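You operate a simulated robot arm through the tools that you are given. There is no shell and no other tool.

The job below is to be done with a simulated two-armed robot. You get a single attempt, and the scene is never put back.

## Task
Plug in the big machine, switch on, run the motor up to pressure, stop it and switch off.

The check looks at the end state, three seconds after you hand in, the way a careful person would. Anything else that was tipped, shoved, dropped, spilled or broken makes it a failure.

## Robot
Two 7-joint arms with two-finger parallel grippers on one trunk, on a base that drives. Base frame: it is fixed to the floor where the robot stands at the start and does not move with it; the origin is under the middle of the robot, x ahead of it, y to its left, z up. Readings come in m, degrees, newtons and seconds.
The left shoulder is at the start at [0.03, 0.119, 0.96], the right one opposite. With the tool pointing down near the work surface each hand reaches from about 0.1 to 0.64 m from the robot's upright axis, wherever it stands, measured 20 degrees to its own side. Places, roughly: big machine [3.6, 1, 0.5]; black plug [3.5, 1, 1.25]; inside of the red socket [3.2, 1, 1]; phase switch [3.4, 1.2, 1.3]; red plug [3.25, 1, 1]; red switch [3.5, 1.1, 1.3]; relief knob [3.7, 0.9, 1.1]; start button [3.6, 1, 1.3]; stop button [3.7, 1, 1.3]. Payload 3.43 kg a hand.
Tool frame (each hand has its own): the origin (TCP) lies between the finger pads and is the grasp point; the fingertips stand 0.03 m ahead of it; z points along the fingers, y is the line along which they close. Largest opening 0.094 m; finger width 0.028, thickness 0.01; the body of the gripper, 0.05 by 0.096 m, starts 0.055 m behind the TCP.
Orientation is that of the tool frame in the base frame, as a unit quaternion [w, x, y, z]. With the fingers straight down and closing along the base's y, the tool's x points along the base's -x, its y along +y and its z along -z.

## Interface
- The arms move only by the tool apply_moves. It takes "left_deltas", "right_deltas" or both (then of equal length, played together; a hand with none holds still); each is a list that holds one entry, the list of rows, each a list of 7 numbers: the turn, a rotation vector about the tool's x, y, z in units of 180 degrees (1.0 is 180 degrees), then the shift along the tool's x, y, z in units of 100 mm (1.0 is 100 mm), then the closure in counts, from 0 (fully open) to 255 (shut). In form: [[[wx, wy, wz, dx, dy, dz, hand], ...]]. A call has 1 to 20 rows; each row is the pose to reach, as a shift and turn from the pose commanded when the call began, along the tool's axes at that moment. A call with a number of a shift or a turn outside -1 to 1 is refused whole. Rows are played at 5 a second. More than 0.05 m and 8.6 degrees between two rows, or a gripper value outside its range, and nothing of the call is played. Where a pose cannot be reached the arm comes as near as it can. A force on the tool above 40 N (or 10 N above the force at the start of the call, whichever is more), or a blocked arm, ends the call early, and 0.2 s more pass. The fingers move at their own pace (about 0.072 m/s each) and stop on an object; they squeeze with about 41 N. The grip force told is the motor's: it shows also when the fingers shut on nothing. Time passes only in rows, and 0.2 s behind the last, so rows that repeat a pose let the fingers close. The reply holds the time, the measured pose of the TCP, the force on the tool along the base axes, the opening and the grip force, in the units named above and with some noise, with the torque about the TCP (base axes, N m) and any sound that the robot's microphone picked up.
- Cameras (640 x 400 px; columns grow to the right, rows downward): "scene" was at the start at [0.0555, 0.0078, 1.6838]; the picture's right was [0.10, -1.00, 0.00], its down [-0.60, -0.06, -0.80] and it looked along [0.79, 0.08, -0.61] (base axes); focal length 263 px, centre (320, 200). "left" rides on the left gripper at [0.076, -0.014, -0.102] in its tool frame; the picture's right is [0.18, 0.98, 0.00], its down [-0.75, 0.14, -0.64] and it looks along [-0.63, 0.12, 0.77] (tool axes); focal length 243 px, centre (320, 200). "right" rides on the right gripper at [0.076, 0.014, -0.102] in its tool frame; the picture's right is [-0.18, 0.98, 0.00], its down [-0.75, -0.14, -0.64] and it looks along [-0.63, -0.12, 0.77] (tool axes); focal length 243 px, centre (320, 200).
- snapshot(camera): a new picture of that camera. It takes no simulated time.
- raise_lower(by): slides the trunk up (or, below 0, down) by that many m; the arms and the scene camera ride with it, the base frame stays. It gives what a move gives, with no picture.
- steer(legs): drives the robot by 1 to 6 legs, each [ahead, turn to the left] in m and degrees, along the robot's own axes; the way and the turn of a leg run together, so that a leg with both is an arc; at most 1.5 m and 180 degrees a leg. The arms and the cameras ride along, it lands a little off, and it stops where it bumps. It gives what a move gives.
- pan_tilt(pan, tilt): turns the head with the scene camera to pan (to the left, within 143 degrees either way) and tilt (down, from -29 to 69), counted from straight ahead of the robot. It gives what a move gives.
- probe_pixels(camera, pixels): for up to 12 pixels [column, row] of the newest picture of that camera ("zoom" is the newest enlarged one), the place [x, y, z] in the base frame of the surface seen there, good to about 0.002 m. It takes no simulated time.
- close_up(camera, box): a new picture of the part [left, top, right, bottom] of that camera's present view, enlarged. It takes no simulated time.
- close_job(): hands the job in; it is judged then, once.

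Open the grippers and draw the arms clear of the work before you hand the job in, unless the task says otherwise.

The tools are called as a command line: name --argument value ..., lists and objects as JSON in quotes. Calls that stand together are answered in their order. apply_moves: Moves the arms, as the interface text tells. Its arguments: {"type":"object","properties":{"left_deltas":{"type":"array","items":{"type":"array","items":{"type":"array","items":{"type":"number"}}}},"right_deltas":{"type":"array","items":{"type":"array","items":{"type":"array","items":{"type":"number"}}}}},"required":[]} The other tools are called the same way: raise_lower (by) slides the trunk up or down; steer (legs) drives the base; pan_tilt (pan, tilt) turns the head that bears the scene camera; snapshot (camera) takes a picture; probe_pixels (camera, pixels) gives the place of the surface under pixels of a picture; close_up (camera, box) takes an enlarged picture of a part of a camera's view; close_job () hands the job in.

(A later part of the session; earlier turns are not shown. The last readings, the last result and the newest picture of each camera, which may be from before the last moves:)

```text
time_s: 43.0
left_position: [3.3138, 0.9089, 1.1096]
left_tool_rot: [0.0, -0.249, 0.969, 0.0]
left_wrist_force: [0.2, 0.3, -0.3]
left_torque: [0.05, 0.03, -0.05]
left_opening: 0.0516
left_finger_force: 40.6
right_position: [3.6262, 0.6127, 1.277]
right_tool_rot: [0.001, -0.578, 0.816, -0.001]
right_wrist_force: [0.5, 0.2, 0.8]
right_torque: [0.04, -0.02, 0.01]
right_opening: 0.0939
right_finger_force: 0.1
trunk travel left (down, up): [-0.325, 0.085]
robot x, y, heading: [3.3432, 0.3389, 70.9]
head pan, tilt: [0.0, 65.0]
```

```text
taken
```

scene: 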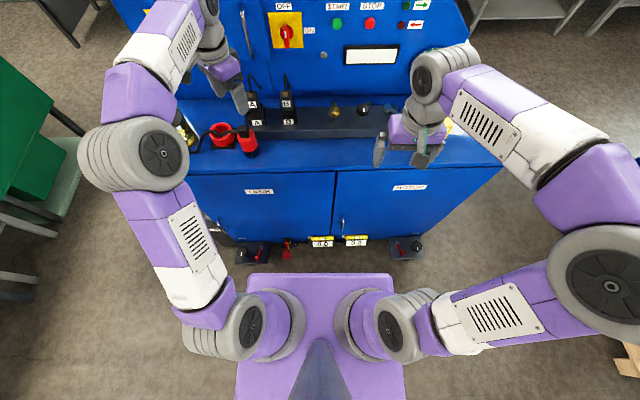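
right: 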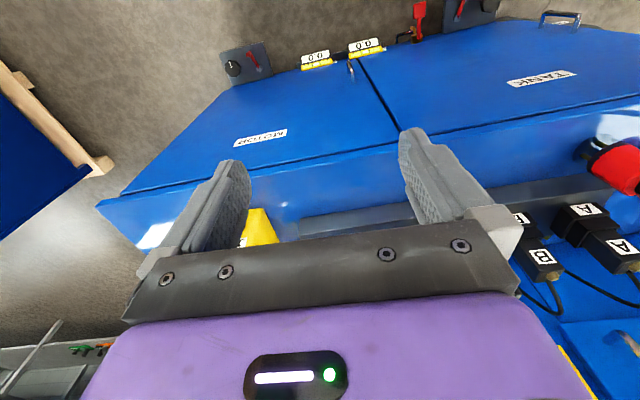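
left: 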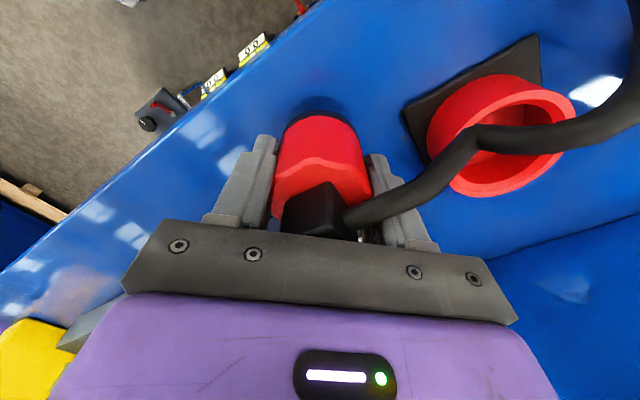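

The plug is gripped at 0.0516 m opening. I'll lift it straight up 7 cm and look at its underside and the cable.

apply_moves --left_deltas '[[[0, 0, 0, 0, 0, -0.15, 255], [0, 0, 0, 0, 0, -0.3, 255], [0, 0, 0, 0, 0, -0.5, 255], [0, 0, 0, 0, 0, -0.7, 255], [0, 0, 0, 0, 0, -0.7, 255]]]'

snapshot --camera "left"

close_up --camera "scene" --box '[180, 60, 310, 170]'

close_up --camera "right" --box '[480, 80, 640, 250]'

```text
time_s: 44.1
left_position: [3.3133, 0.9113, 1.1801]
left_tool_rot: [-0.001, -0.249, 0.968, -0.001]
left_wrist_force: [-0.9, 0.4, -2.0]
left_torque: [0.01, -0.01, -0.01]
left_opening: 0.0515
left_finger_force: 40.5
right_position: [3.6278, 0.6131, 1.2775]
right_tool_rot: [0.0, -0.579, 0.815, 0.0]
right_wrist_force: [-0.3, 1.0, 0.1]
right_torque: [0.02, 0.02, 0.0]
right_opening: 0.0938
right_finger_force: 0.0
trunk travel left (down, up): [-0.325, 0.085]
robot x, y, heading: [3.345, 0.3334, 70.9]
head pan, tilt: [0.0, 65.0]
```

```text
taken
```

left: 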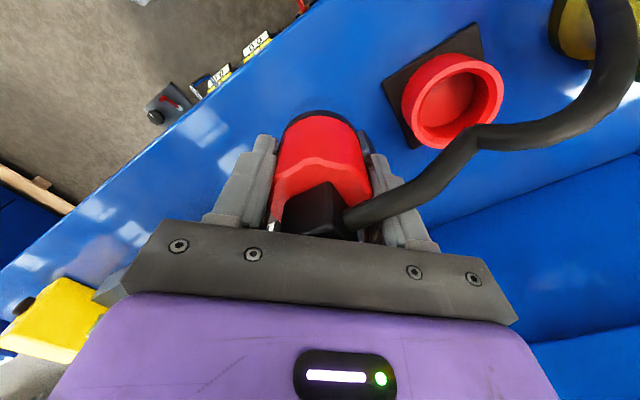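

```text
3.64 times, centred on (245, 115) of scene
```

zoom: 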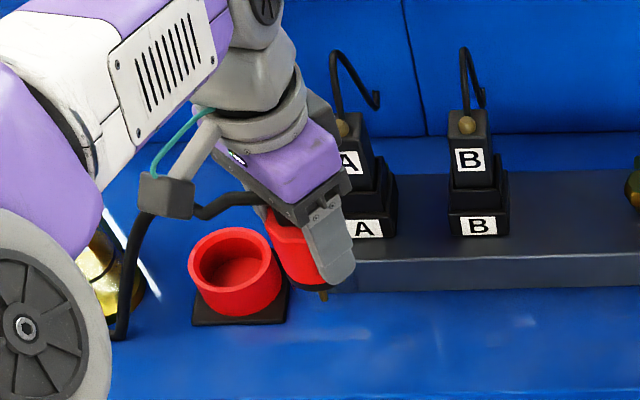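

```text
2.35 times, centred on (560, 165) of right
```

zoom: 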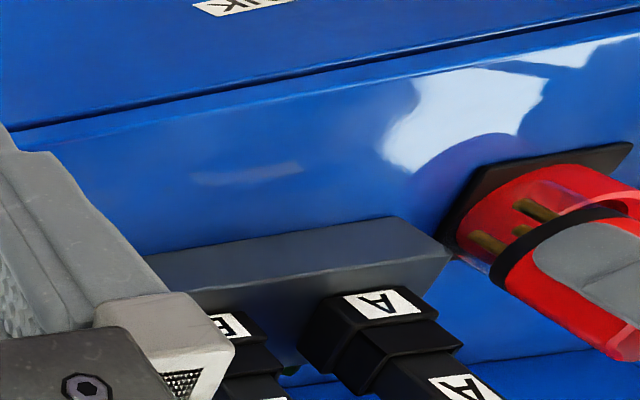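

The plug is lifted, brass pins are visible underneath, and the cable follows. The socket is unobstructed at left-camera (452,100), so I'll zoom and probe its rim for the exact centre.

close_up --camera "left" --box '[370, 30, 530, 160]'

probe_pixels --camera "left" --pixels '[[500, 90], [415, 125], [497, 72], [452, 63], [425, 80], [416, 100], [440, 145], [465, 68], [484, 80], [450, 100], [433, 115], [470, 85]]'

probe_pixels --camera "scene" --pixels '[[243, 129], [234, 129], [247, 136], [252, 137], [241, 140], [233, 138], [236, 123], [254, 127]]'

```text
3.08 times, centred on (450, 95) of left
```

zoom: 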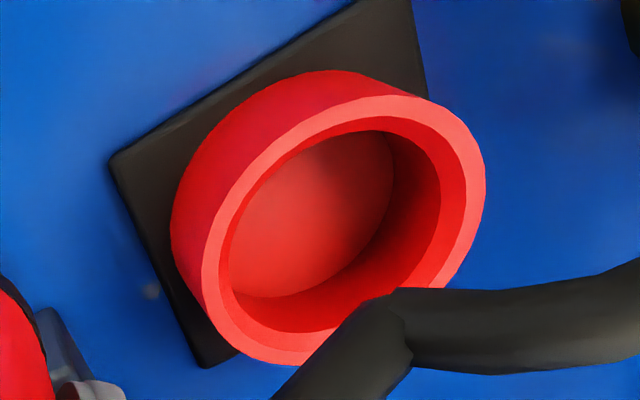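

```text
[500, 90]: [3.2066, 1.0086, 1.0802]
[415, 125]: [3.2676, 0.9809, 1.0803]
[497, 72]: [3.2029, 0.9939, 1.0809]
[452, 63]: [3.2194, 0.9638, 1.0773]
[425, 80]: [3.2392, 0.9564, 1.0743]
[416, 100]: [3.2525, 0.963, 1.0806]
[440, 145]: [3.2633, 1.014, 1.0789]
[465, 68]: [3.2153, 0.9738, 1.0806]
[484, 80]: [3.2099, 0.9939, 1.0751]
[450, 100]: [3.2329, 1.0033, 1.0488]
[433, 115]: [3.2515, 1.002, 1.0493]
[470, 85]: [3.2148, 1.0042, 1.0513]
```

```text
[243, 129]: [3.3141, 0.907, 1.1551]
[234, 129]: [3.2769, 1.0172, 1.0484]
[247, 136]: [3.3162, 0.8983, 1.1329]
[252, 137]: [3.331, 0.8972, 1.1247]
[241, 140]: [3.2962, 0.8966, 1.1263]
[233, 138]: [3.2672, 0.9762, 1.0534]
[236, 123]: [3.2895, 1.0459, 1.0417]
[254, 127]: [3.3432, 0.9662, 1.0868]
```

I'll probe mid-rim points of the ring in the enlarged view to fit its centre.

probe_pixels --camera "zoom" --pixels '[[211, 265], [232, 200], [300, 128], [372, 106], [430, 118], [474, 170], [450, 255], [280, 348], [228, 315], [222, 250], [375, 122], [462, 210]]'

```text
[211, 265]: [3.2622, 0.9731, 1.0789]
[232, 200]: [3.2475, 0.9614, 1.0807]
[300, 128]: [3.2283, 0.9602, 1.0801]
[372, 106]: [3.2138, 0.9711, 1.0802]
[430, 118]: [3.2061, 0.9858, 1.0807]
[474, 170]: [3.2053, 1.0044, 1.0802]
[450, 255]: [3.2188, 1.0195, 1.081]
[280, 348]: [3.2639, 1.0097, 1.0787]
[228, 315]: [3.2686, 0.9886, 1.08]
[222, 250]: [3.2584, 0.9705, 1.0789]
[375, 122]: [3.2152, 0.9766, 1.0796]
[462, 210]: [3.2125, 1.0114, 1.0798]
```

Ring centre ≈ (3.2365,0.9925), inner radius ≈0.029, versus a plug radius ≈0.026. I'll probe the held plug's side surface to know its axis relative to the TCP.

probe_pixels --camera "left" --pixels '[[285, 145], [295, 145], [305, 145], [320, 145], [335, 145], [350, 145], [358, 145], [320, 120], [300, 125], [345, 128], [320, 170], [320, 200]]'

close_up --camera "left" --box '[240, 90, 400, 250]'

```text
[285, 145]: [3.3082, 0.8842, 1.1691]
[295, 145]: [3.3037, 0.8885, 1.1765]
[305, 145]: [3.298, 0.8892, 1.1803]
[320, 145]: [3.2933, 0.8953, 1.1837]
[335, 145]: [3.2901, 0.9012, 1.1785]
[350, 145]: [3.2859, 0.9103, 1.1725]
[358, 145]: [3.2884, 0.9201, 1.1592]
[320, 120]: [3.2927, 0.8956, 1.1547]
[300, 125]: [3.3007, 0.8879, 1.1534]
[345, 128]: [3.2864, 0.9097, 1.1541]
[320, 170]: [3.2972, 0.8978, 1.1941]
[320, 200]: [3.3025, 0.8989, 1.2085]
```

```text
2.50 times, centred on (320, 170) of left
```

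zoom: 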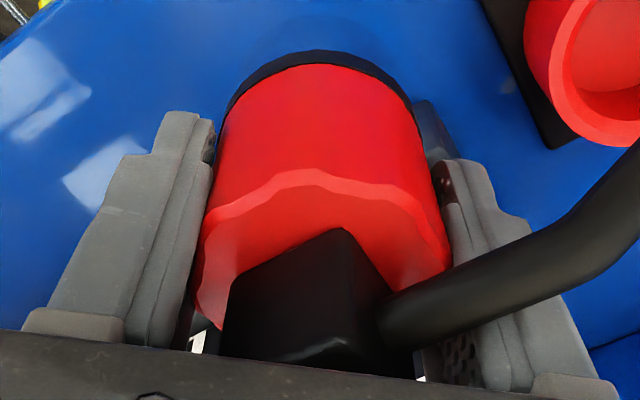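

The plug axis coincides with the TCP to about 1 mm, and its bottom is ~0.07 m below it. I'll move halfway toward the socket at this height and check the cable and jar.

apply_moves --left_deltas '[[[0, 0, 0, 0.04, 0.15, 0, 255], [0, 0, 0, 0.08, 0.3, 0, 255], [0, 0, 0, 0.14, 0.54, 0, 255], [0, 0, 0, 0.14, 0.54, 0, 255]]]'

snapshot --camera "scene"

close_up --camera "scene" --box '[150, 60, 310, 180]'

snapshot --camera "left"

```text
time_s: 45.1
left_position: [3.2745, 0.9514, 1.1803]
left_tool_rot: [-0.001, -0.249, 0.969, 0.0]
left_wrist_force: [0.0, 0.0, -1.7]
left_torque: [0.02, 0.01, 0.01]
left_opening: 0.0513
left_finger_force: 41.2
right_position: [3.6282, 0.6116, 1.2768]
right_tool_rot: [0.0, -0.579, 0.815, 0.0]
right_wrist_force: [-0.1, -0.5, 0.5]
right_torque: [-0.02, -0.01, 0.0]
right_opening: 0.0937
right_finger_force: 0.0
trunk travel left (down, up): [-0.325, 0.085]
robot x, y, heading: [3.347, 0.3414, 70.6]
head pan, tilt: [0.0, 65.0]
```

```text
taken
```

scene: 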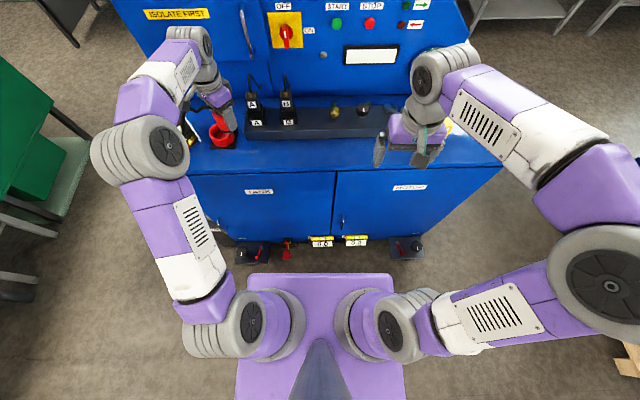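

```text
3.33 times, centred on (230, 120) of scene
```

zoom: 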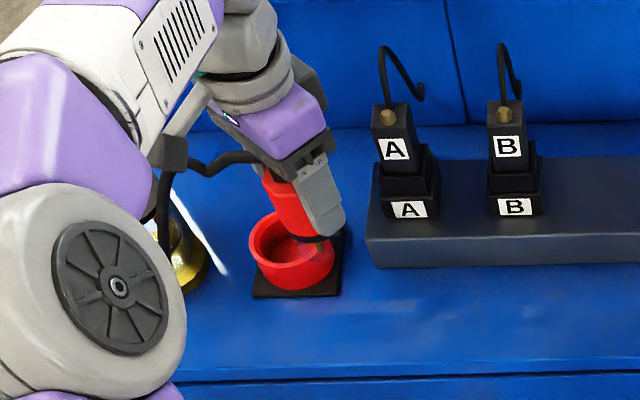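

```text
taken
```

left: 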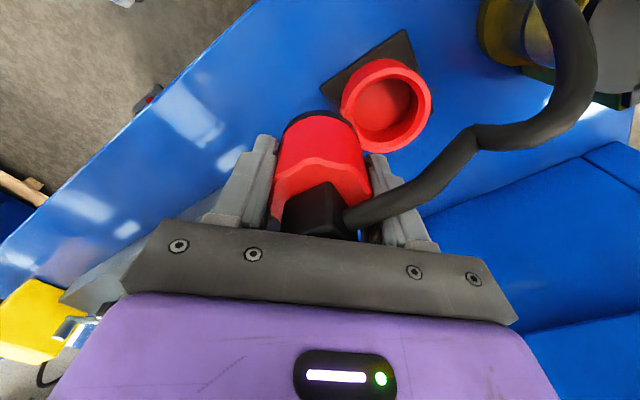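

No contact; the cable loops above the jar. I'll move the remaining distance to be right over the socket centre.

apply_moves --left_deltas '[[[0, 0, 0, 0.04, 0.18, 0, 255], [0, 0, 0, 0.09, 0.36, 0, 255], [0, 0, 0, 0.135, 0.543, 0, 255], [0, 0, 0, 0.135, 0.543, 0, 255]]]'

close_up --camera "scene" --box '[150, 60, 310, 180]'

snapshot --camera "left"

```text
time_s: 46.1
left_position: [3.2362, 0.9921, 1.1796]
left_tool_rot: [0.001, -0.249, 0.968, 0.0]
left_wrist_force: [-0.4, 0.1, -2.6]
left_torque: [-0.01, 0.0, -0.02]
left_opening: 0.0515
left_finger_force: 41.4
right_position: [3.6271, 0.612, 1.2777]
right_tool_rot: [0.0, -0.578, 0.816, 0.0]
right_wrist_force: [0.1, 0.4, 0.1]
right_torque: [0.0, 0.02, 0.01]
right_opening: 0.0939
right_finger_force: 0.0
trunk travel left (down, up): [-0.325, 0.085]
robot x, y, heading: [3.342, 0.336, 70.6]
head pan, tilt: [0.0, 65.0]
```

```text
3.33 times, centred on (230, 120) of scene
```

zoom: 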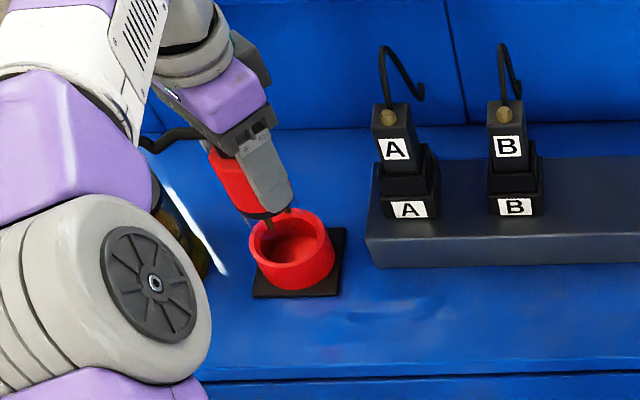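

```text
taken
```

left: 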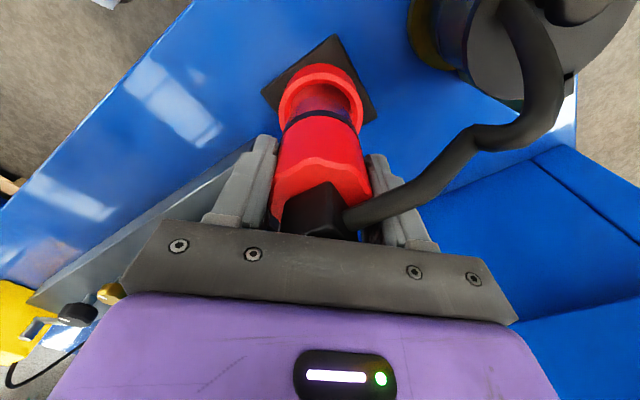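

The ring is centred under the plug (left-camera columns 280–363). I'll lower the plug slowly into the socket while watching the force.

apply_moves --left_deltas '[[[0, 0, 0, 0, 0, 0.1, 255], [0, 0, 0, 0, 0, 0.2, 255], [0, 0, 0, 0, 0, 0.28, 255], [0, 0, 0, 0, 0, 0.36, 255], [0, 0, 0, 0, 0, 0.42, 255], [0, 0, 0, 0, 0, 0.48, 255], [0, 0, 0, 0, 0, 0.48, 255]]]'

close_up --camera "scene" --box '[150, 60, 310, 180]'

snapshot --camera "left"

```text
time_s: 47.8
left_position: [3.2364, 0.9921, 1.132]
left_tool_rot: [0.001, -0.249, 0.968, 0.0]
left_wrist_force: [0.6, 0.3, -2.7]
left_torque: [0.01, 0.06, -0.03]
left_opening: 0.0518
left_finger_force: 40.7
right_position: [3.6269, 0.6136, 1.2769]
right_tool_rot: [0.001, -0.579, 0.815, 0.0]
right_wrist_force: [0.3, 0.8, 1.2]
right_torque: [-0.02, 0.02, -0.02]
right_opening: 0.0941
right_finger_force: 0.0
trunk travel left (down, up): [-0.325, 0.085]
robot x, y, heading: [3.3459, 0.3401, 70.7]
head pan, tilt: [0.0, 65.0]
```

```text
3.33 times, centred on (230, 120) of scene
```

zoom: 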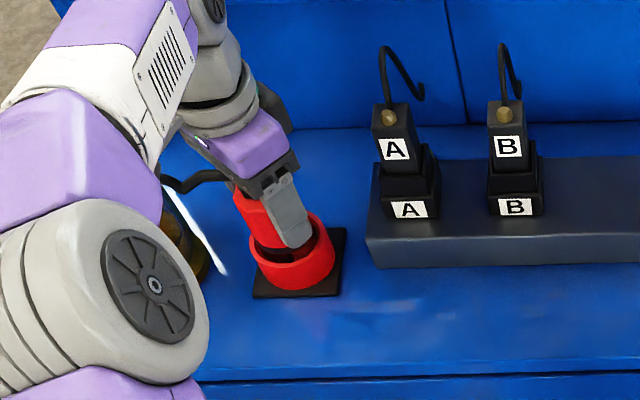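

```text
taken
```

left: 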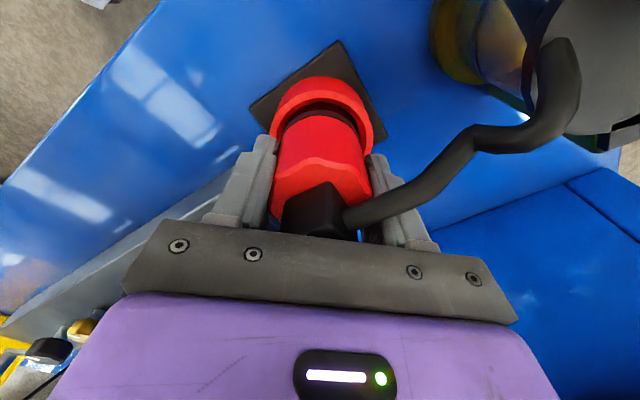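

The plug entered the ring freely (force unchanged at −2.7 N). I'll keep lowering in small steps until it seats.

apply_moves --left_deltas '[[[0, 0, 0, 0, 0, 0.04, 255], [0, 0, 0, 0, 0, 0.08, 255], [0, 0, 0, 0, 0, 0.11, 255], [0, 0, 0, 0, 0, 0.14, 255], [0, 0, 0, 0, 0, 0.16, 255], [0, 0, 0, 0, 0, 0.16, 255]]]'

close_up --camera "scene" --box '[150, 60, 310, 180]'

snapshot --camera "left"

```text
time_s: 49.1
left_position: [3.2361, 0.9929, 1.1211]
left_tool_rot: [0.001, -0.25, 0.968, 0.005]
left_wrist_force: [-1.9, 5.1, 32.7]
left_torque: [-0.64, 0.25, 0.03]
left_opening: 0.0514
left_finger_force: 40.9
right_position: [3.6265, 0.6096, 1.2777]
right_tool_rot: [0.001, -0.578, 0.816, 0.002]
right_wrist_force: [-0.3, -0.3, -0.2]
right_torque: [0.03, 0.05, 0.02]
right_opening: 0.094
right_finger_force: 0.1
trunk travel left (down, up): [-0.325, 0.085]
robot x, y, heading: [3.3436, 0.3397, 70.6]
head pan, tilt: [0.0, 65.0]
```

```text
3.33 times, centred on (230, 120) of scene
```

zoom: 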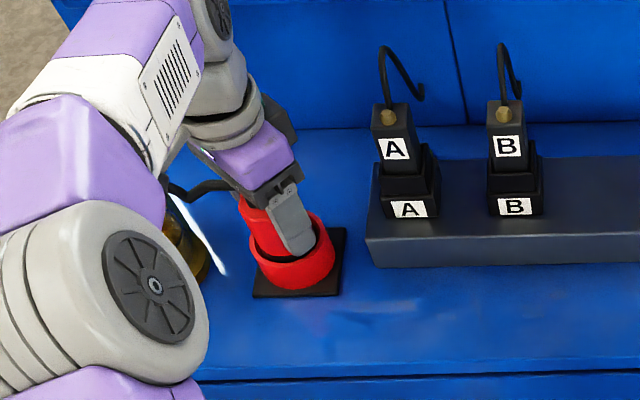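

```text
taken
```

left: 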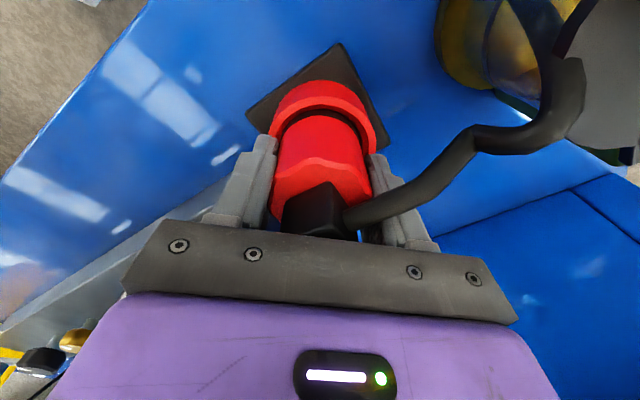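

The plug bottomed at TCP 1.121, exactly where the socket floor predicts, with 33 N. I'll relax the push and open the fingers to see whether it stays seated.

apply_moves --left_deltas '[[[0, 0, 0, 0, 0, -0.04, 255], [0, 0, 0, 0, 0, -0.04, 180], [0, 0, 0, 0, 0, -0.04, 80], [0, 0, 0, 0, 0, -0.04, 55], [0, 0, 0, 0, 0, -0.04, 55]]]'

snapshot --camera "left"

close_up --camera "scene" --box '[150, 60, 310, 180]'

```text
time_s: 50.4
left_position: [3.236, 0.9937, 1.1188]
left_tool_rot: [0.0, -0.248, 0.969, 0.0]
left_wrist_force: [0.4, -0.5, -0.4]
left_torque: [0.02, -0.02, -0.02]
left_opening: 0.0739
left_finger_force: 0.0
right_position: [3.627, 0.6124, 1.2766]
right_tool_rot: [0.001, -0.579, 0.815, 0.001]
right_wrist_force: [-0.1, -0.2, -0.5]
right_torque: [-0.01, -0.01, 0.0]
right_opening: 0.0942
right_finger_force: 0.0
trunk travel left (down, up): [-0.325, 0.085]
robot x, y, heading: [3.3448, 0.3405, 70.6]
head pan, tilt: [0.0, 65.0]
```

```text
taken
```

left: 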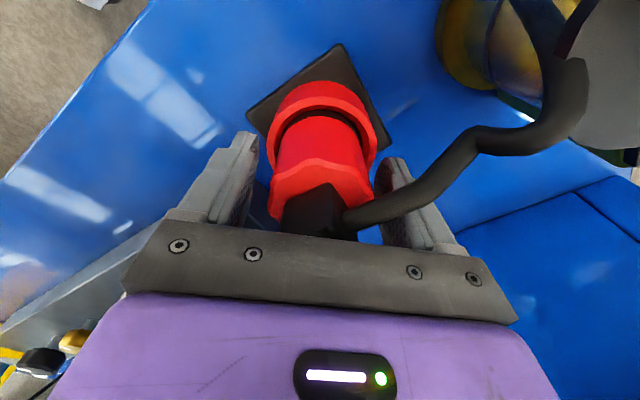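

```text
3.33 times, centred on (230, 120) of scene
```

zoom: 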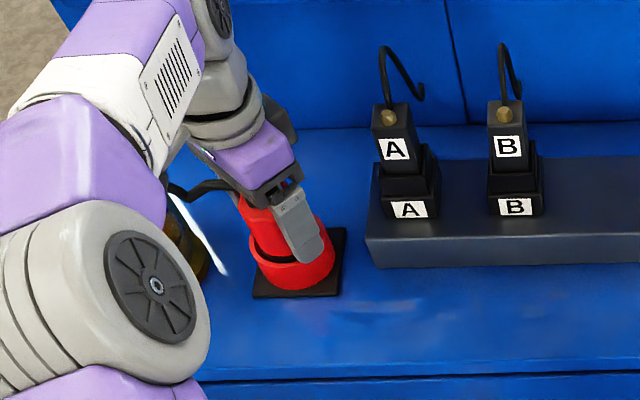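

The plug stands upright in the ring. I'll lift the left hand straight up and then back away to inspect it.

apply_moves --left_deltas '[[[0, 0, 0, 0, 0, -0.2, 55], [0, 0, 0, 0, 0, -0.45, 55], [0, 0, 0, 0, 0, -0.75, 55], [0, 0, 0, 0, 0, -1, 55], [0, 0, 0, 0, 0, -1, 55]]]'

apply_moves --left_deltas '[[[0, 0, -0.047, 0.3, -0.1, -0.3, 20], [0, 0, -0.094, 0.6, -0.3, -0.5, 0], [0, 0, -0.141, 0.9, -0.6, -0.5, 0], [0, 0, -0.188, 1, -0.9, -0.5, 0], [0, 0, -0.233, 1, -1, -0.5, 0]]]'

pan_tilt --pan 0 --tilt 45

snapshot --camera "scene"

snapshot --camera "left"

```text
time_s: 51.5
left_position: [3.2369, 0.9912, 1.2197]
left_tool_rot: [0.001, -0.249, 0.968, 0.0]
left_wrist_force: [0.0, 0.4, -0.2]
left_torque: [0.02, 0.0, 0.0]
left_opening: 0.0735
left_finger_force: 0.1
right_position: [3.6272, 0.6108, 1.277]
right_tool_rot: [0.0, -0.578, 0.816, 0.0]
right_wrist_force: [0.0, -0.5, -0.3]
right_torque: [0.02, 0.01, -0.01]
right_opening: 0.094
right_finger_force: 0.0
trunk travel left (down, up): [-0.325, 0.085]
robot x, y, heading: [3.3447, 0.3391, 70.7]
head pan, tilt: [0.0, 65.0]
```

```text
time_s: 52.8
left_position: [3.1989, 0.8571, 1.2698]
left_tool_rot: [0.0, -0.58, 0.815, 0.0]
left_wrist_force: [0.1, -0.6, -0.6]
left_torque: [0.04, 0.01, 0.02]
left_opening: 0.0941
left_finger_force: 0.0
right_position: [3.6268, 0.6127, 1.2783]
right_tool_rot: [-0.001, -0.579, 0.815, 0.0]
right_wrist_force: [-0.2, -0.2, -0.2]
right_torque: [0.01, -0.01, 0.01]
right_opening: 0.0939
right_finger_force: 0.0
trunk travel left (down, up): [-0.325, 0.085]
robot x, y, heading: [3.3443, 0.3404, 70.5]
head pan, tilt: [0.0, 65.0]
```

```text
time_s: 53.6
left_position: [3.1967, 0.8573, 1.2695]
left_tool_rot: [0.0, -0.579, 0.815, 0.0]
left_wrist_force: [0.0, -0.6, -0.5]
left_torque: [0.0, -0.02, -0.01]
left_opening: 0.0941
left_finger_force: 0.0
right_position: [3.6267, 0.6129, 1.2769]
right_tool_rot: [-0.001, -0.578, 0.816, 0.001]
right_wrist_force: [0.3, 0.1, -0.6]
right_torque: [-0.04, -0.04, 0.06]
right_opening: 0.094
right_finger_force: 0.1
trunk travel left (down, up): [-0.325, 0.085]
robot x, y, heading: [3.3422, 0.3392, 70.5]
head pan, tilt: [0.0, 45.0]
```

```text
taken
```

scene: 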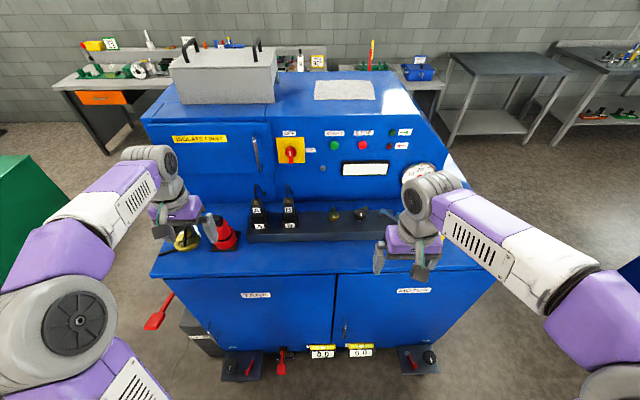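

```text
taken
```

left: 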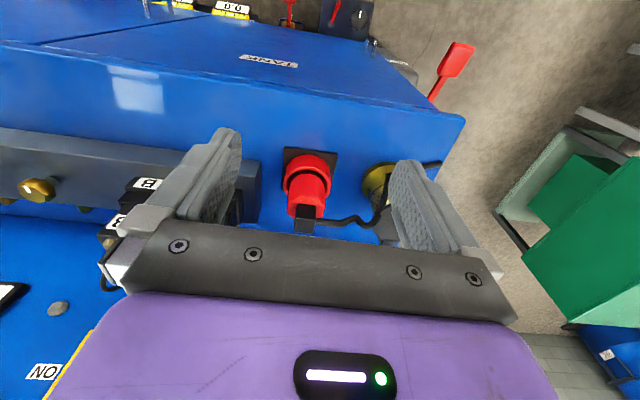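

The plug sits in the socket. I'll draw the left hand back further and zoom on the plug and jar.

apply_moves --left_deltas '[[[0, 0, 0, 0.3, 0, 0, 0], [0, 0, 0, 0.6, 0.1, 0, 0], [0, 0, 0, 1, 0.2, 0, 0]]]'

close_up --camera "scene" --box '[150, 190, 310, 270]'

close_up --camera "scene" --box '[270, 115, 440, 225]'

probe_pixels --camera "zoom" --pixels '[[78, 140], [78, 110], [78, 155], [240, 112], [345, 112], [452, 65], [452, 105], [343, 350], [240, 363], [200, 195], [60, 125], [98, 125]]'

```text
time_s: 54.4
left_position: [3.1457, 0.7682, 1.2707]
left_tool_rot: [0.001, -0.579, 0.815, 0.001]
left_wrist_force: [-0.2, 0.1, 0.4]
left_torque: [0.03, -0.02, 0.03]
left_opening: 0.094
left_finger_force: 0.1
right_position: [3.6263, 0.6102, 1.2774]
right_tool_rot: [0.001, -0.579, 0.815, 0.001]
right_wrist_force: [-0.3, -0.4, 0.5]
right_torque: [0.0, 0.03, -0.01]
right_opening: 0.0938
right_finger_force: 0.1
trunk travel left (down, up): [-0.325, 0.085]
robot x, y, heading: [3.343, 0.3427, 70.9]
head pan, tilt: [0.0, 45.0]
```

```text
4.00 times, centred on (230, 230) of scene
```

zoom: 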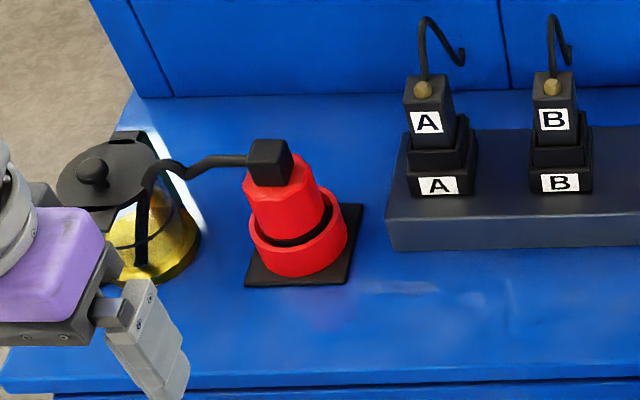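

```text
3.64 times, centred on (355, 170) of scene
```

zoom: 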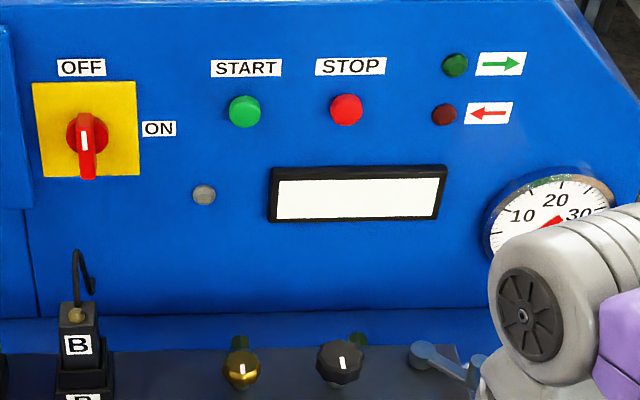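

```text
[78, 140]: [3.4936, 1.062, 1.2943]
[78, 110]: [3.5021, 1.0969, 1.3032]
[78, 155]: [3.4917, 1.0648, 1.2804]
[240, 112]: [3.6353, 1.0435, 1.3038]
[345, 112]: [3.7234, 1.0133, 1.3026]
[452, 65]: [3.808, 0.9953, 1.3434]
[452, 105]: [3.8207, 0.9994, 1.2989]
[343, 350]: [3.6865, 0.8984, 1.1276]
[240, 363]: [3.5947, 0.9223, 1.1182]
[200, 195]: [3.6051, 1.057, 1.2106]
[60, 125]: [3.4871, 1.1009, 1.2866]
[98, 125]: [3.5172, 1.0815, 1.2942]
```

The plug is seated and the jar is upright. Now I measure the panel plane and the rotary switch (zoom (85,140)), whose bar points up to OFF, so I can grip and turn it clockwise to ON.

close_up --camera "scene" --box '[270, 130, 320, 170]'

probe_pixels --camera "zoom" --pixels '[[130, 100], [370, 100], [130, 300], [370, 300], [250, 180], [250, 250], [235, 250], [265, 250], [250, 290], [250, 150], [210, 210], [290, 210]]'

probe_pixels --camera "scene" --pixels '[[330, 125], [330, 185], [310, 190], [320, 120], [370, 185], [300, 185], [335, 147], [334, 141], [362, 141], [362, 147], [324, 169], [395, 132]]'

```text
10.00 times, centred on (295, 150) of scene
```

zoom: 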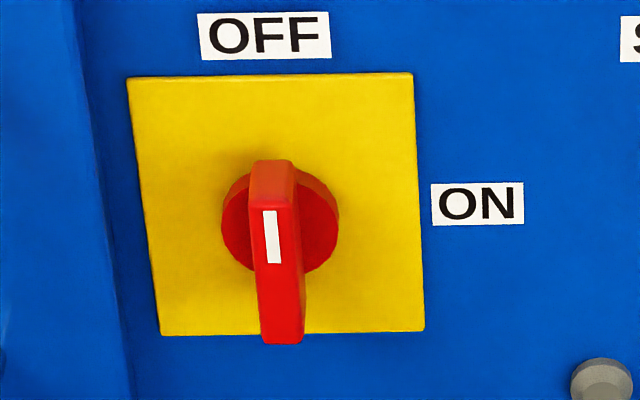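

```text
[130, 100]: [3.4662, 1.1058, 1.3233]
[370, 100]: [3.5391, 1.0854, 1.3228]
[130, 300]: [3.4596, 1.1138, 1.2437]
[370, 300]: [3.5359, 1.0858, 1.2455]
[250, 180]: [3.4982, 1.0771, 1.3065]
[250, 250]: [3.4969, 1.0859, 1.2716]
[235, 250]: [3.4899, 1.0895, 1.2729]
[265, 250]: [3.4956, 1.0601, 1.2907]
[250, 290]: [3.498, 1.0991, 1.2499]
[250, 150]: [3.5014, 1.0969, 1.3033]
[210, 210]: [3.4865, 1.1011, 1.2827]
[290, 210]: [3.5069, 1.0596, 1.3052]
```

```text
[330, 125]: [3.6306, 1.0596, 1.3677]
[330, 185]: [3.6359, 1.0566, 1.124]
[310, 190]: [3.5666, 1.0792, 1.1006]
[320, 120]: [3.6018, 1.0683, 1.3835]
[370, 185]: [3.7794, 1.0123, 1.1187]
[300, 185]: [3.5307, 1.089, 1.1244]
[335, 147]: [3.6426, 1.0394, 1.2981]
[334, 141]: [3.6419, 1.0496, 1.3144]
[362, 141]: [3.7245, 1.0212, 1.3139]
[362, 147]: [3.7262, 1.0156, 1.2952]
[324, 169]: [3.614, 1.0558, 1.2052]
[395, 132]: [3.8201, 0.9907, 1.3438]
```

The panel is vertical with its normal at about 72.6° heading. The bar protrudes ~0.037 m, so I'll probe its ends and edges.

probe_pixels --camera "zoom" --pixels '[[280, 212], [283, 270], [285, 335], [265, 300], [297, 300], [258, 212], [293, 212], [272, 168], [270, 190], [325, 225], [232, 225], [300, 338]]'

```text
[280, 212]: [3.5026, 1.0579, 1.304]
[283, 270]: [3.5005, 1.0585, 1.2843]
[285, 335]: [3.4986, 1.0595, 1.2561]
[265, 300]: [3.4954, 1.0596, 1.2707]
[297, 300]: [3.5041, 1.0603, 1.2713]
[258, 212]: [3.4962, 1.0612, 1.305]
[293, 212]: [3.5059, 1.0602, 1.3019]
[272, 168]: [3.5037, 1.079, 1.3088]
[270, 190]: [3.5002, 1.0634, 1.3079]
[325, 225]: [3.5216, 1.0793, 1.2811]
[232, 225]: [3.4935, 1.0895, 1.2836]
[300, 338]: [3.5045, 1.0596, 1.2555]
```

The bar is 0.011 wide, z 1.256–1.308, centre (3.5005,1.059,1.282), and plug B's cable stands directly below it. So the left hand should reach in horizontally with its camera on top; I'll first yaw the left hand −180° in free air, half now.

apply_moves --left_deltas '[[[0, 0, -0.047, 0, 0, 0, 0], [0, 0, -0.094, 0, 0, 0, 0], [0, 0, -0.141, 0, 0, 0, 0], [0, 0, -0.188, 0, 0, 0, 0], [0, 0, -0.235, 0, 0, 0, 0], [0, 0, -0.282, 0, 0, 0, 0], [0, 0, -0.329, 0, 0, 0, 0], [0, 0, -0.376, 0, 0, 0, 0], [0, 0, -0.423, 0, 0, 0, 0], [0, 0, -0.47, 0, 0, 0, 0], [0, 0, -0.5, 0, 0, 0, 0]]]'

snapshot --camera "scene"

```text
time_s: 56.8
left_position: [3.1465, 0.769, 1.2687]
left_tool_rot: [0.0, 0.986, -0.166, 0.001]
left_wrist_force: [0.6, -0.2, -0.1]
left_torque: [0.02, 0.03, -0.01]
left_opening: 0.0942
left_finger_force: 0.1
right_position: [3.6272, 0.6127, 1.2772]
right_tool_rot: [0.0, -0.579, 0.816, 0.0]
right_wrist_force: [-0.8, 0.1, 0.9]
right_torque: [0.04, -0.01, 0.0]
right_opening: 0.0939
right_finger_force: 0.0
trunk travel left (down, up): [-0.325, 0.085]
robot x, y, heading: [3.3458, 0.3365, 70.6]
head pan, tilt: [0.0, 45.0]
```

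```text
taken
```

scene: 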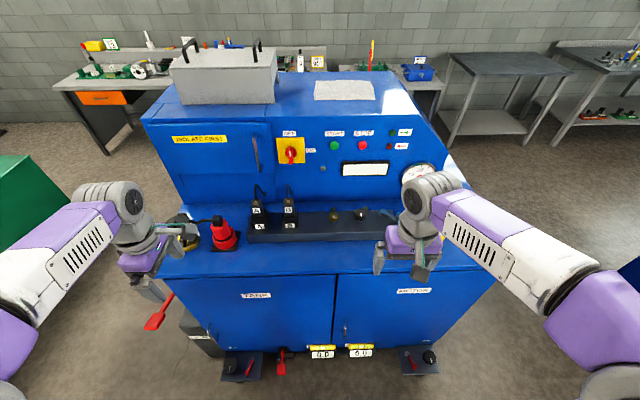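

The wrist turns freely. Now I pitch the hand forward into the "z forward, camera up" attitude while shifting it forward, inward and up in free air.

apply_moves --left_deltas '[[[0.0257, 0.0257, -0.0257, 0.07, -0.07, -0.1, 0], [0.0513, 0.0513, -0.0513, 0.13, -0.13, -0.2, 0], [0.077, 0.077, -0.077, 0.2, -0.2, -0.3, 0], [0.1026, 0.1026, -0.1026, 0.27, -0.27, -0.4, 0], [0.1283, 0.1283, -0.1283, 0.33, -0.33, -0.5, 0], [0.154, 0.154, -0.154, 0.4, -0.4, -0.6, 0], [0.1796, 0.1796, -0.1796, 0.47, -0.47, -0.6, 0], [0.2053, 0.2053, -0.2053, 0.53, -0.53, -0.6, 0], [0.2309, 0.2309, -0.2309, 0.6, -0.6, -0.6, 0], [0.2566, 0.2566, -0.2566, 0.67, -0.67, -0.6, 0], [0.2823, 0.2823, -0.2823, 0.73, -0.73, -0.6, 0], [0.3079, 0.3079, -0.3079, 0.8, -0.8, -0.6, 0], [0.3336, 0.3336, -0.3336, 0.87, -0.87, -0.6, 0], [0.3592, 0.3592, -0.3592, 0.93, -0.93, -0.6, 0], [0.3849, 0.3849, -0.3849, 1, -1, -0.6, 0], [0.3849, 0.3849, -0.3849, 1, -1, -0.6, 0]]]'

snapshot --camera "scene"

snapshot --camera "left"

```text
time_s: 60.2
left_position: [3.274, 0.8316, 1.3306]
left_tool_rot: [-0.409, 0.576, 0.409, 0.577]
left_wrist_force: [-0.4, 1.1, 0.0]
left_torque: [-0.03, 0.02, -0.02]
left_opening: 0.0941
left_finger_force: 0.0
left hand out of reach, approached as far as the arm can: row 12
right_position: [3.628, 0.6118, 1.2774]
right_tool_rot: [0.0, -0.578, 0.816, 0.0]
right_wrist_force: [-0.3, -0.5, -0.4]
right_torque: [0.02, 0.01, 0.01]
right_opening: 0.094
right_finger_force: 0.1
trunk travel left (down, up): [-0.325, 0.085]
robot x, y, heading: [3.3462, 0.3406, 70.5]
head pan, tilt: [0.0, 45.0]
```

```text
taken
```

scene: 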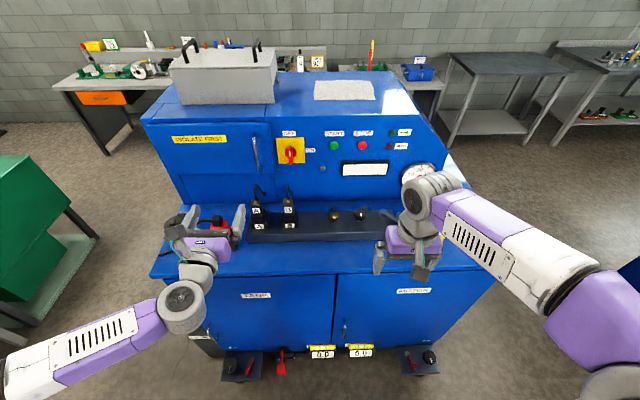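

```text
taken
```

left: 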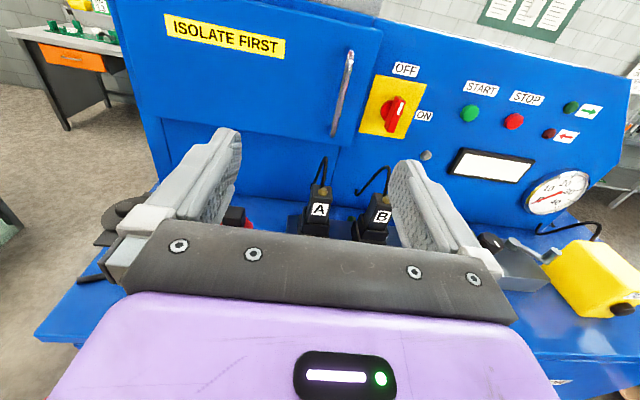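

The hand now points forward with the camera upright; the switch is at left-camera (393,115). I'll move 10 cm right and forward at z 1.33, with a 2° yaw to match the panel.

apply_moves --left_deltas '[[[0.004, 0, 0, 0, 0.3, 0.3, 0], [0.008, 0, 0, 0, 0.6, 0.6, 0], [0.0106, 0, 0, 0, 0.8, 0.8, 40], [0.0106, 0, 0, 0, 1, 1, 60], [0.0106, 0, 0, 0, 1, 1, 60]]]'

snapshot --camera "scene"

snapshot --camera "left"

```text
time_s: 61.4
left_position: [3.391, 0.8947, 1.3282]
left_tool_rot: [-0.419, 0.57, 0.419, 0.57]
left_wrist_force: [-0.3, -0.3, 0.2]
left_torque: [0.0, 0.0, 0.04]
left_opening: 0.0719
left_finger_force: 0.1
left hand out of reach, approached as far as the arm can: row 4, 5
right_position: [3.6262, 0.6122, 1.2777]
right_tool_rot: [0.001, -0.579, 0.815, 0.0]
right_wrist_force: [-0.3, -0.3, 0.1]
right_torque: [0.01, 0.0, -0.03]
right_opening: 0.0943
right_finger_force: 0.1
trunk travel left (down, up): [-0.325, 0.085]
robot x, y, heading: [3.3435, 0.3361, 70.8]
head pan, tilt: [0.0, 45.0]
```

```text
taken
```

scene: 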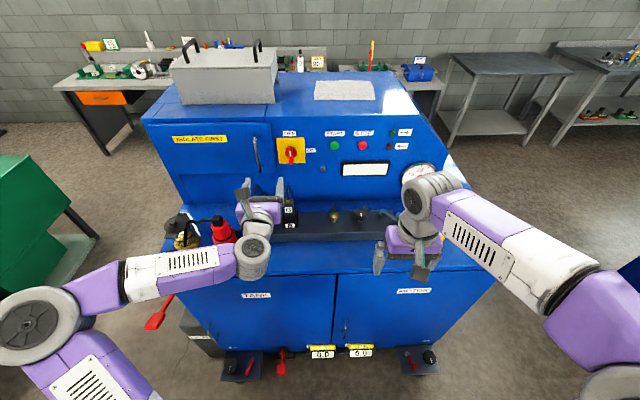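

```text
taken
```

left: 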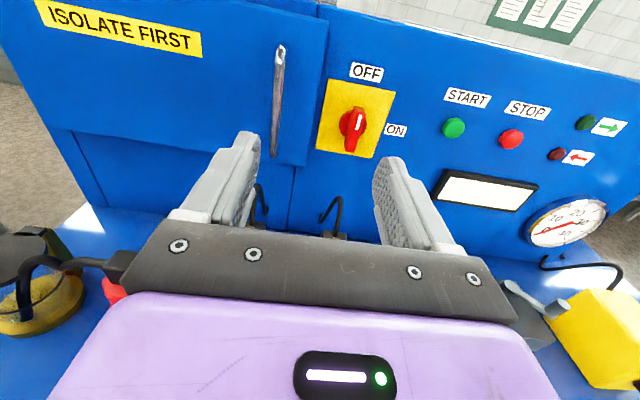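

The arm fell about 1 cm short while moving right, probably from the wrist bend. Extending forward should ease that, so I'll go forward 8 cm first.

apply_moves --left_deltas '[[[0, 0, 0, 0, 0, 0.3, 60], [0, 0, 0, 0, 0.1, 0.6, 60], [0, 0, 0, 0, 0.2, 0.8, 60], [0, 0, 0, 0, 0.2, 0.8, 60]]]'

snapshot --camera "scene"

snapshot --camera "left"

```text
time_s: 62.4
left_position: [3.3918, 0.9247, 1.328]
left_tool_rot: [-0.419, 0.57, 0.419, 0.57]
left_wrist_force: [0.4, 0.2, 0.3]
left_torque: [-0.01, 0.02, -0.02]
left_opening: 0.0721
left_finger_force: 0.1
left hand out of reach, approached as far as the arm can: row 1, 2, 3, 4
right_position: [3.6276, 0.6111, 1.2784]
right_tool_rot: [0.0, -0.578, 0.816, 0.0]
right_wrist_force: [-0.1, -0.2, 0.4]
right_torque: [0.0, 0.01, 0.0]
right_opening: 0.0939
right_finger_force: 0.0
trunk travel left (down, up): [-0.325, 0.085]
robot x, y, heading: [3.3436, 0.3419, 70.5]
head pan, tilt: [0.0, 45.0]
```

```text
taken
```

scene: 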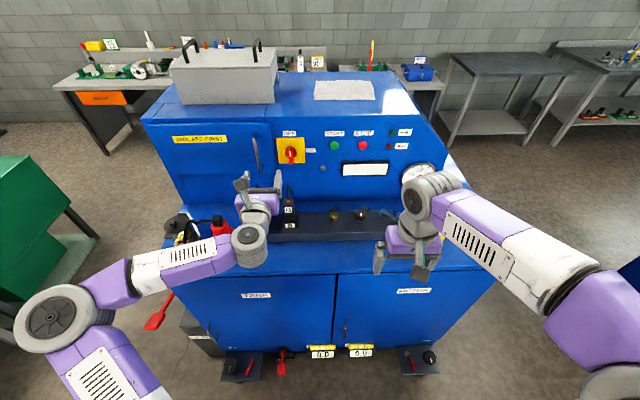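

```text
taken
```

left: 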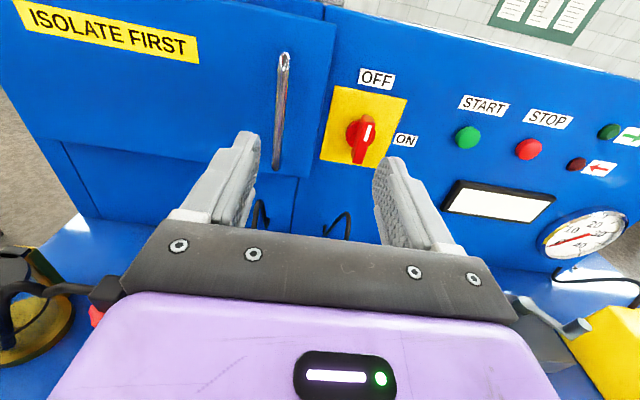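

The left arm in this posture can't extend further. I'll retreat the left hand and instead use the right hand with its natural camera-behind attitude, pitched ~30° below horizontal so it clears plug B's cable.

apply_moves --left_deltas '[[[0, 0, 0, 0, -0.2, -0.3, 60], [0, 0, 0, 0, -0.5, -0.6, 30], [0, 0, 0, 0, -0.8, -0.9, 0], [0, 0, 0, 0, -1, -1, 0], [0, 0, 0, 0, -1, -1, 0]]]'

apply_moves --left_deltas '[[[0, 0, 0, 0, -0.3, -0.3, 0], [0, 0, 0, 0, -0.6, -0.6, 0], [0, 0, 0, 0, -0.9, -0.9, 0], [0, 0, 0, 0, -1, -1, 0], [0, 0, 0, 0, -1, -1, 0]]]'

snapshot --camera "scene"

snapshot --camera "left"

```text
time_s: 63.6
left_position: [3.2685, 0.8555, 1.3274]
left_tool_rot: [-0.418, 0.569, 0.419, 0.57]
left_wrist_force: [0.1, 0.1, 0.7]
left_torque: [0.0, 0.04, -0.04]
left_opening: 0.0938
left_finger_force: 0.0
right_position: [3.6271, 0.6109, 1.2773]
right_tool_rot: [0.0, -0.579, 0.816, 0.0]
right_wrist_force: [0.7, -1.1, 0.7]
right_torque: [0.04, -0.03, 0.02]
right_opening: 0.0943
right_finger_force: 0.1
trunk travel left (down, up): [-0.325, 0.085]
robot x, y, heading: [3.3439, 0.3387, 70.8]
head pan, tilt: [0.0, 45.0]
```

```text
time_s: 64.8
left_position: [3.137, 0.7972, 1.3345]
left_tool_rot: [-0.419, 0.57, 0.419, 0.569]
left_wrist_force: [0.1, -0.1, 0.3]
left_torque: [0.0, 0.05, -0.01]
left_opening: 0.0938
left_finger_force: 0.1
left hand out of reach, approached as far as the arm can: row 2, 3, 4, 5
right_position: [3.6267, 0.6131, 1.2763]
right_tool_rot: [0.0, -0.58, 0.815, 0.0]
right_wrist_force: [-0.2, -0.1, 1.0]
right_torque: [-0.02, 0.0, 0.03]
right_opening: 0.0942
right_finger_force: 0.0
trunk travel left (down, up): [-0.325, 0.085]
robot x, y, heading: [3.3463, 0.3386, 70.8]
head pan, tilt: [0.0, 45.0]
```

```text
taken
```

scene: 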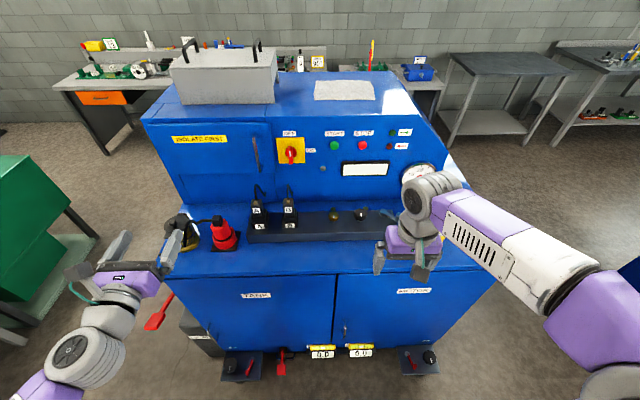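

```text
taken
```

left: 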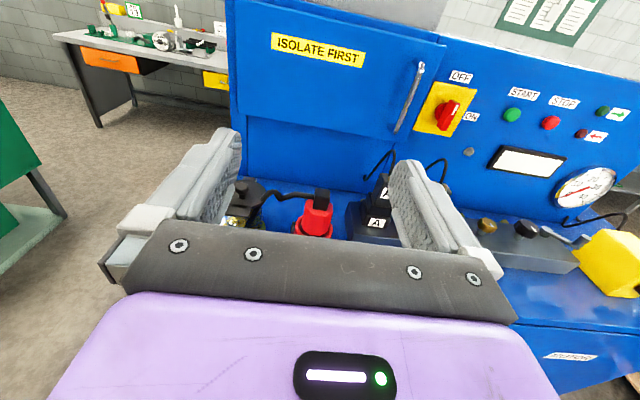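

The left camera now observes the whole panel. I'll pitch the right hand 60° forward while moving it forward, left and up in free air.

apply_moves --right_deltas '[[[0, -0.04, 0, -0.1, 0.1, -0.1, 0], [0, -0.08, 0, -0.2, 0.2, -0.2, 0], [0, -0.12, 0, -0.3, 0.3, -0.3, 0], [0, -0.16, 0, -0.45, 0.45, -0.4, 0], [0, -0.2, 0, -0.6, 0.6, -0.5, 0], [0, -0.24, 0, -0.75, 0.75, -0.6, 0], [0, -0.28, 0, -0.9, 0.9, -0.6, 0], [0, -0.32, 0, -1, 1, -0.6, 30], [0, -0.333, 0, -1, 1, -0.6, 60], [0, -0.333, 0, -1, 1, -0.6, 60]]]'

snapshot --camera "scene"

snapshot --right "\n" --camera "right"

```text
time_s: 67.0
left_position: [3.1377, 0.7982, 1.3346]
left_tool_rot: [-0.419, 0.57, 0.419, 0.57]
left_wrist_force: [0.6, 0.2, 0.0]
left_torque: [0.0, -0.01, -0.01]
left_opening: 0.0942
left_finger_force: 0.1
right_position: [3.5654, 0.7399, 1.3381]
right_tool_rot: [0.408, -0.501, 0.706, 0.29]
right_wrist_force: [-0.7, -0.3, -0.5]
right_torque: [-0.01, -0.02, 0.01]
right_opening: 0.0719
right_finger_force: 0.1
trunk travel left (down, up): [-0.325, 0.085]
robot x, y, heading: [3.3478, 0.3366, 70.8]
head pan, tilt: [0.0, 45.0]
```

```text
taken
```

scene: 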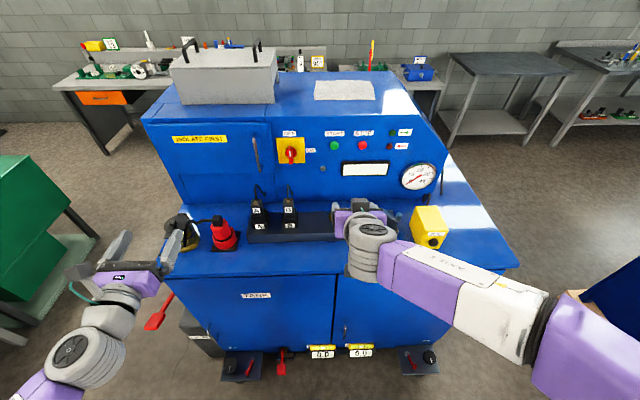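

```text
taken
```

right: 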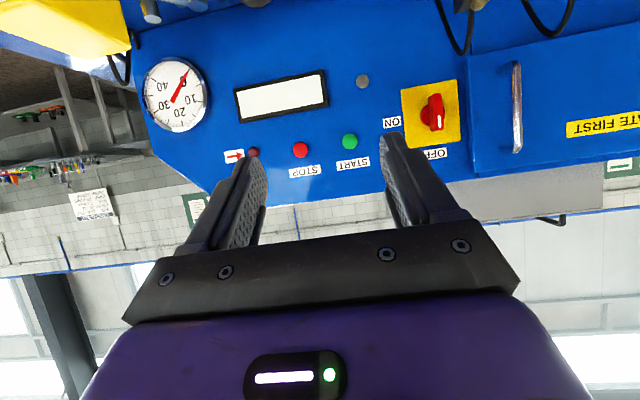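

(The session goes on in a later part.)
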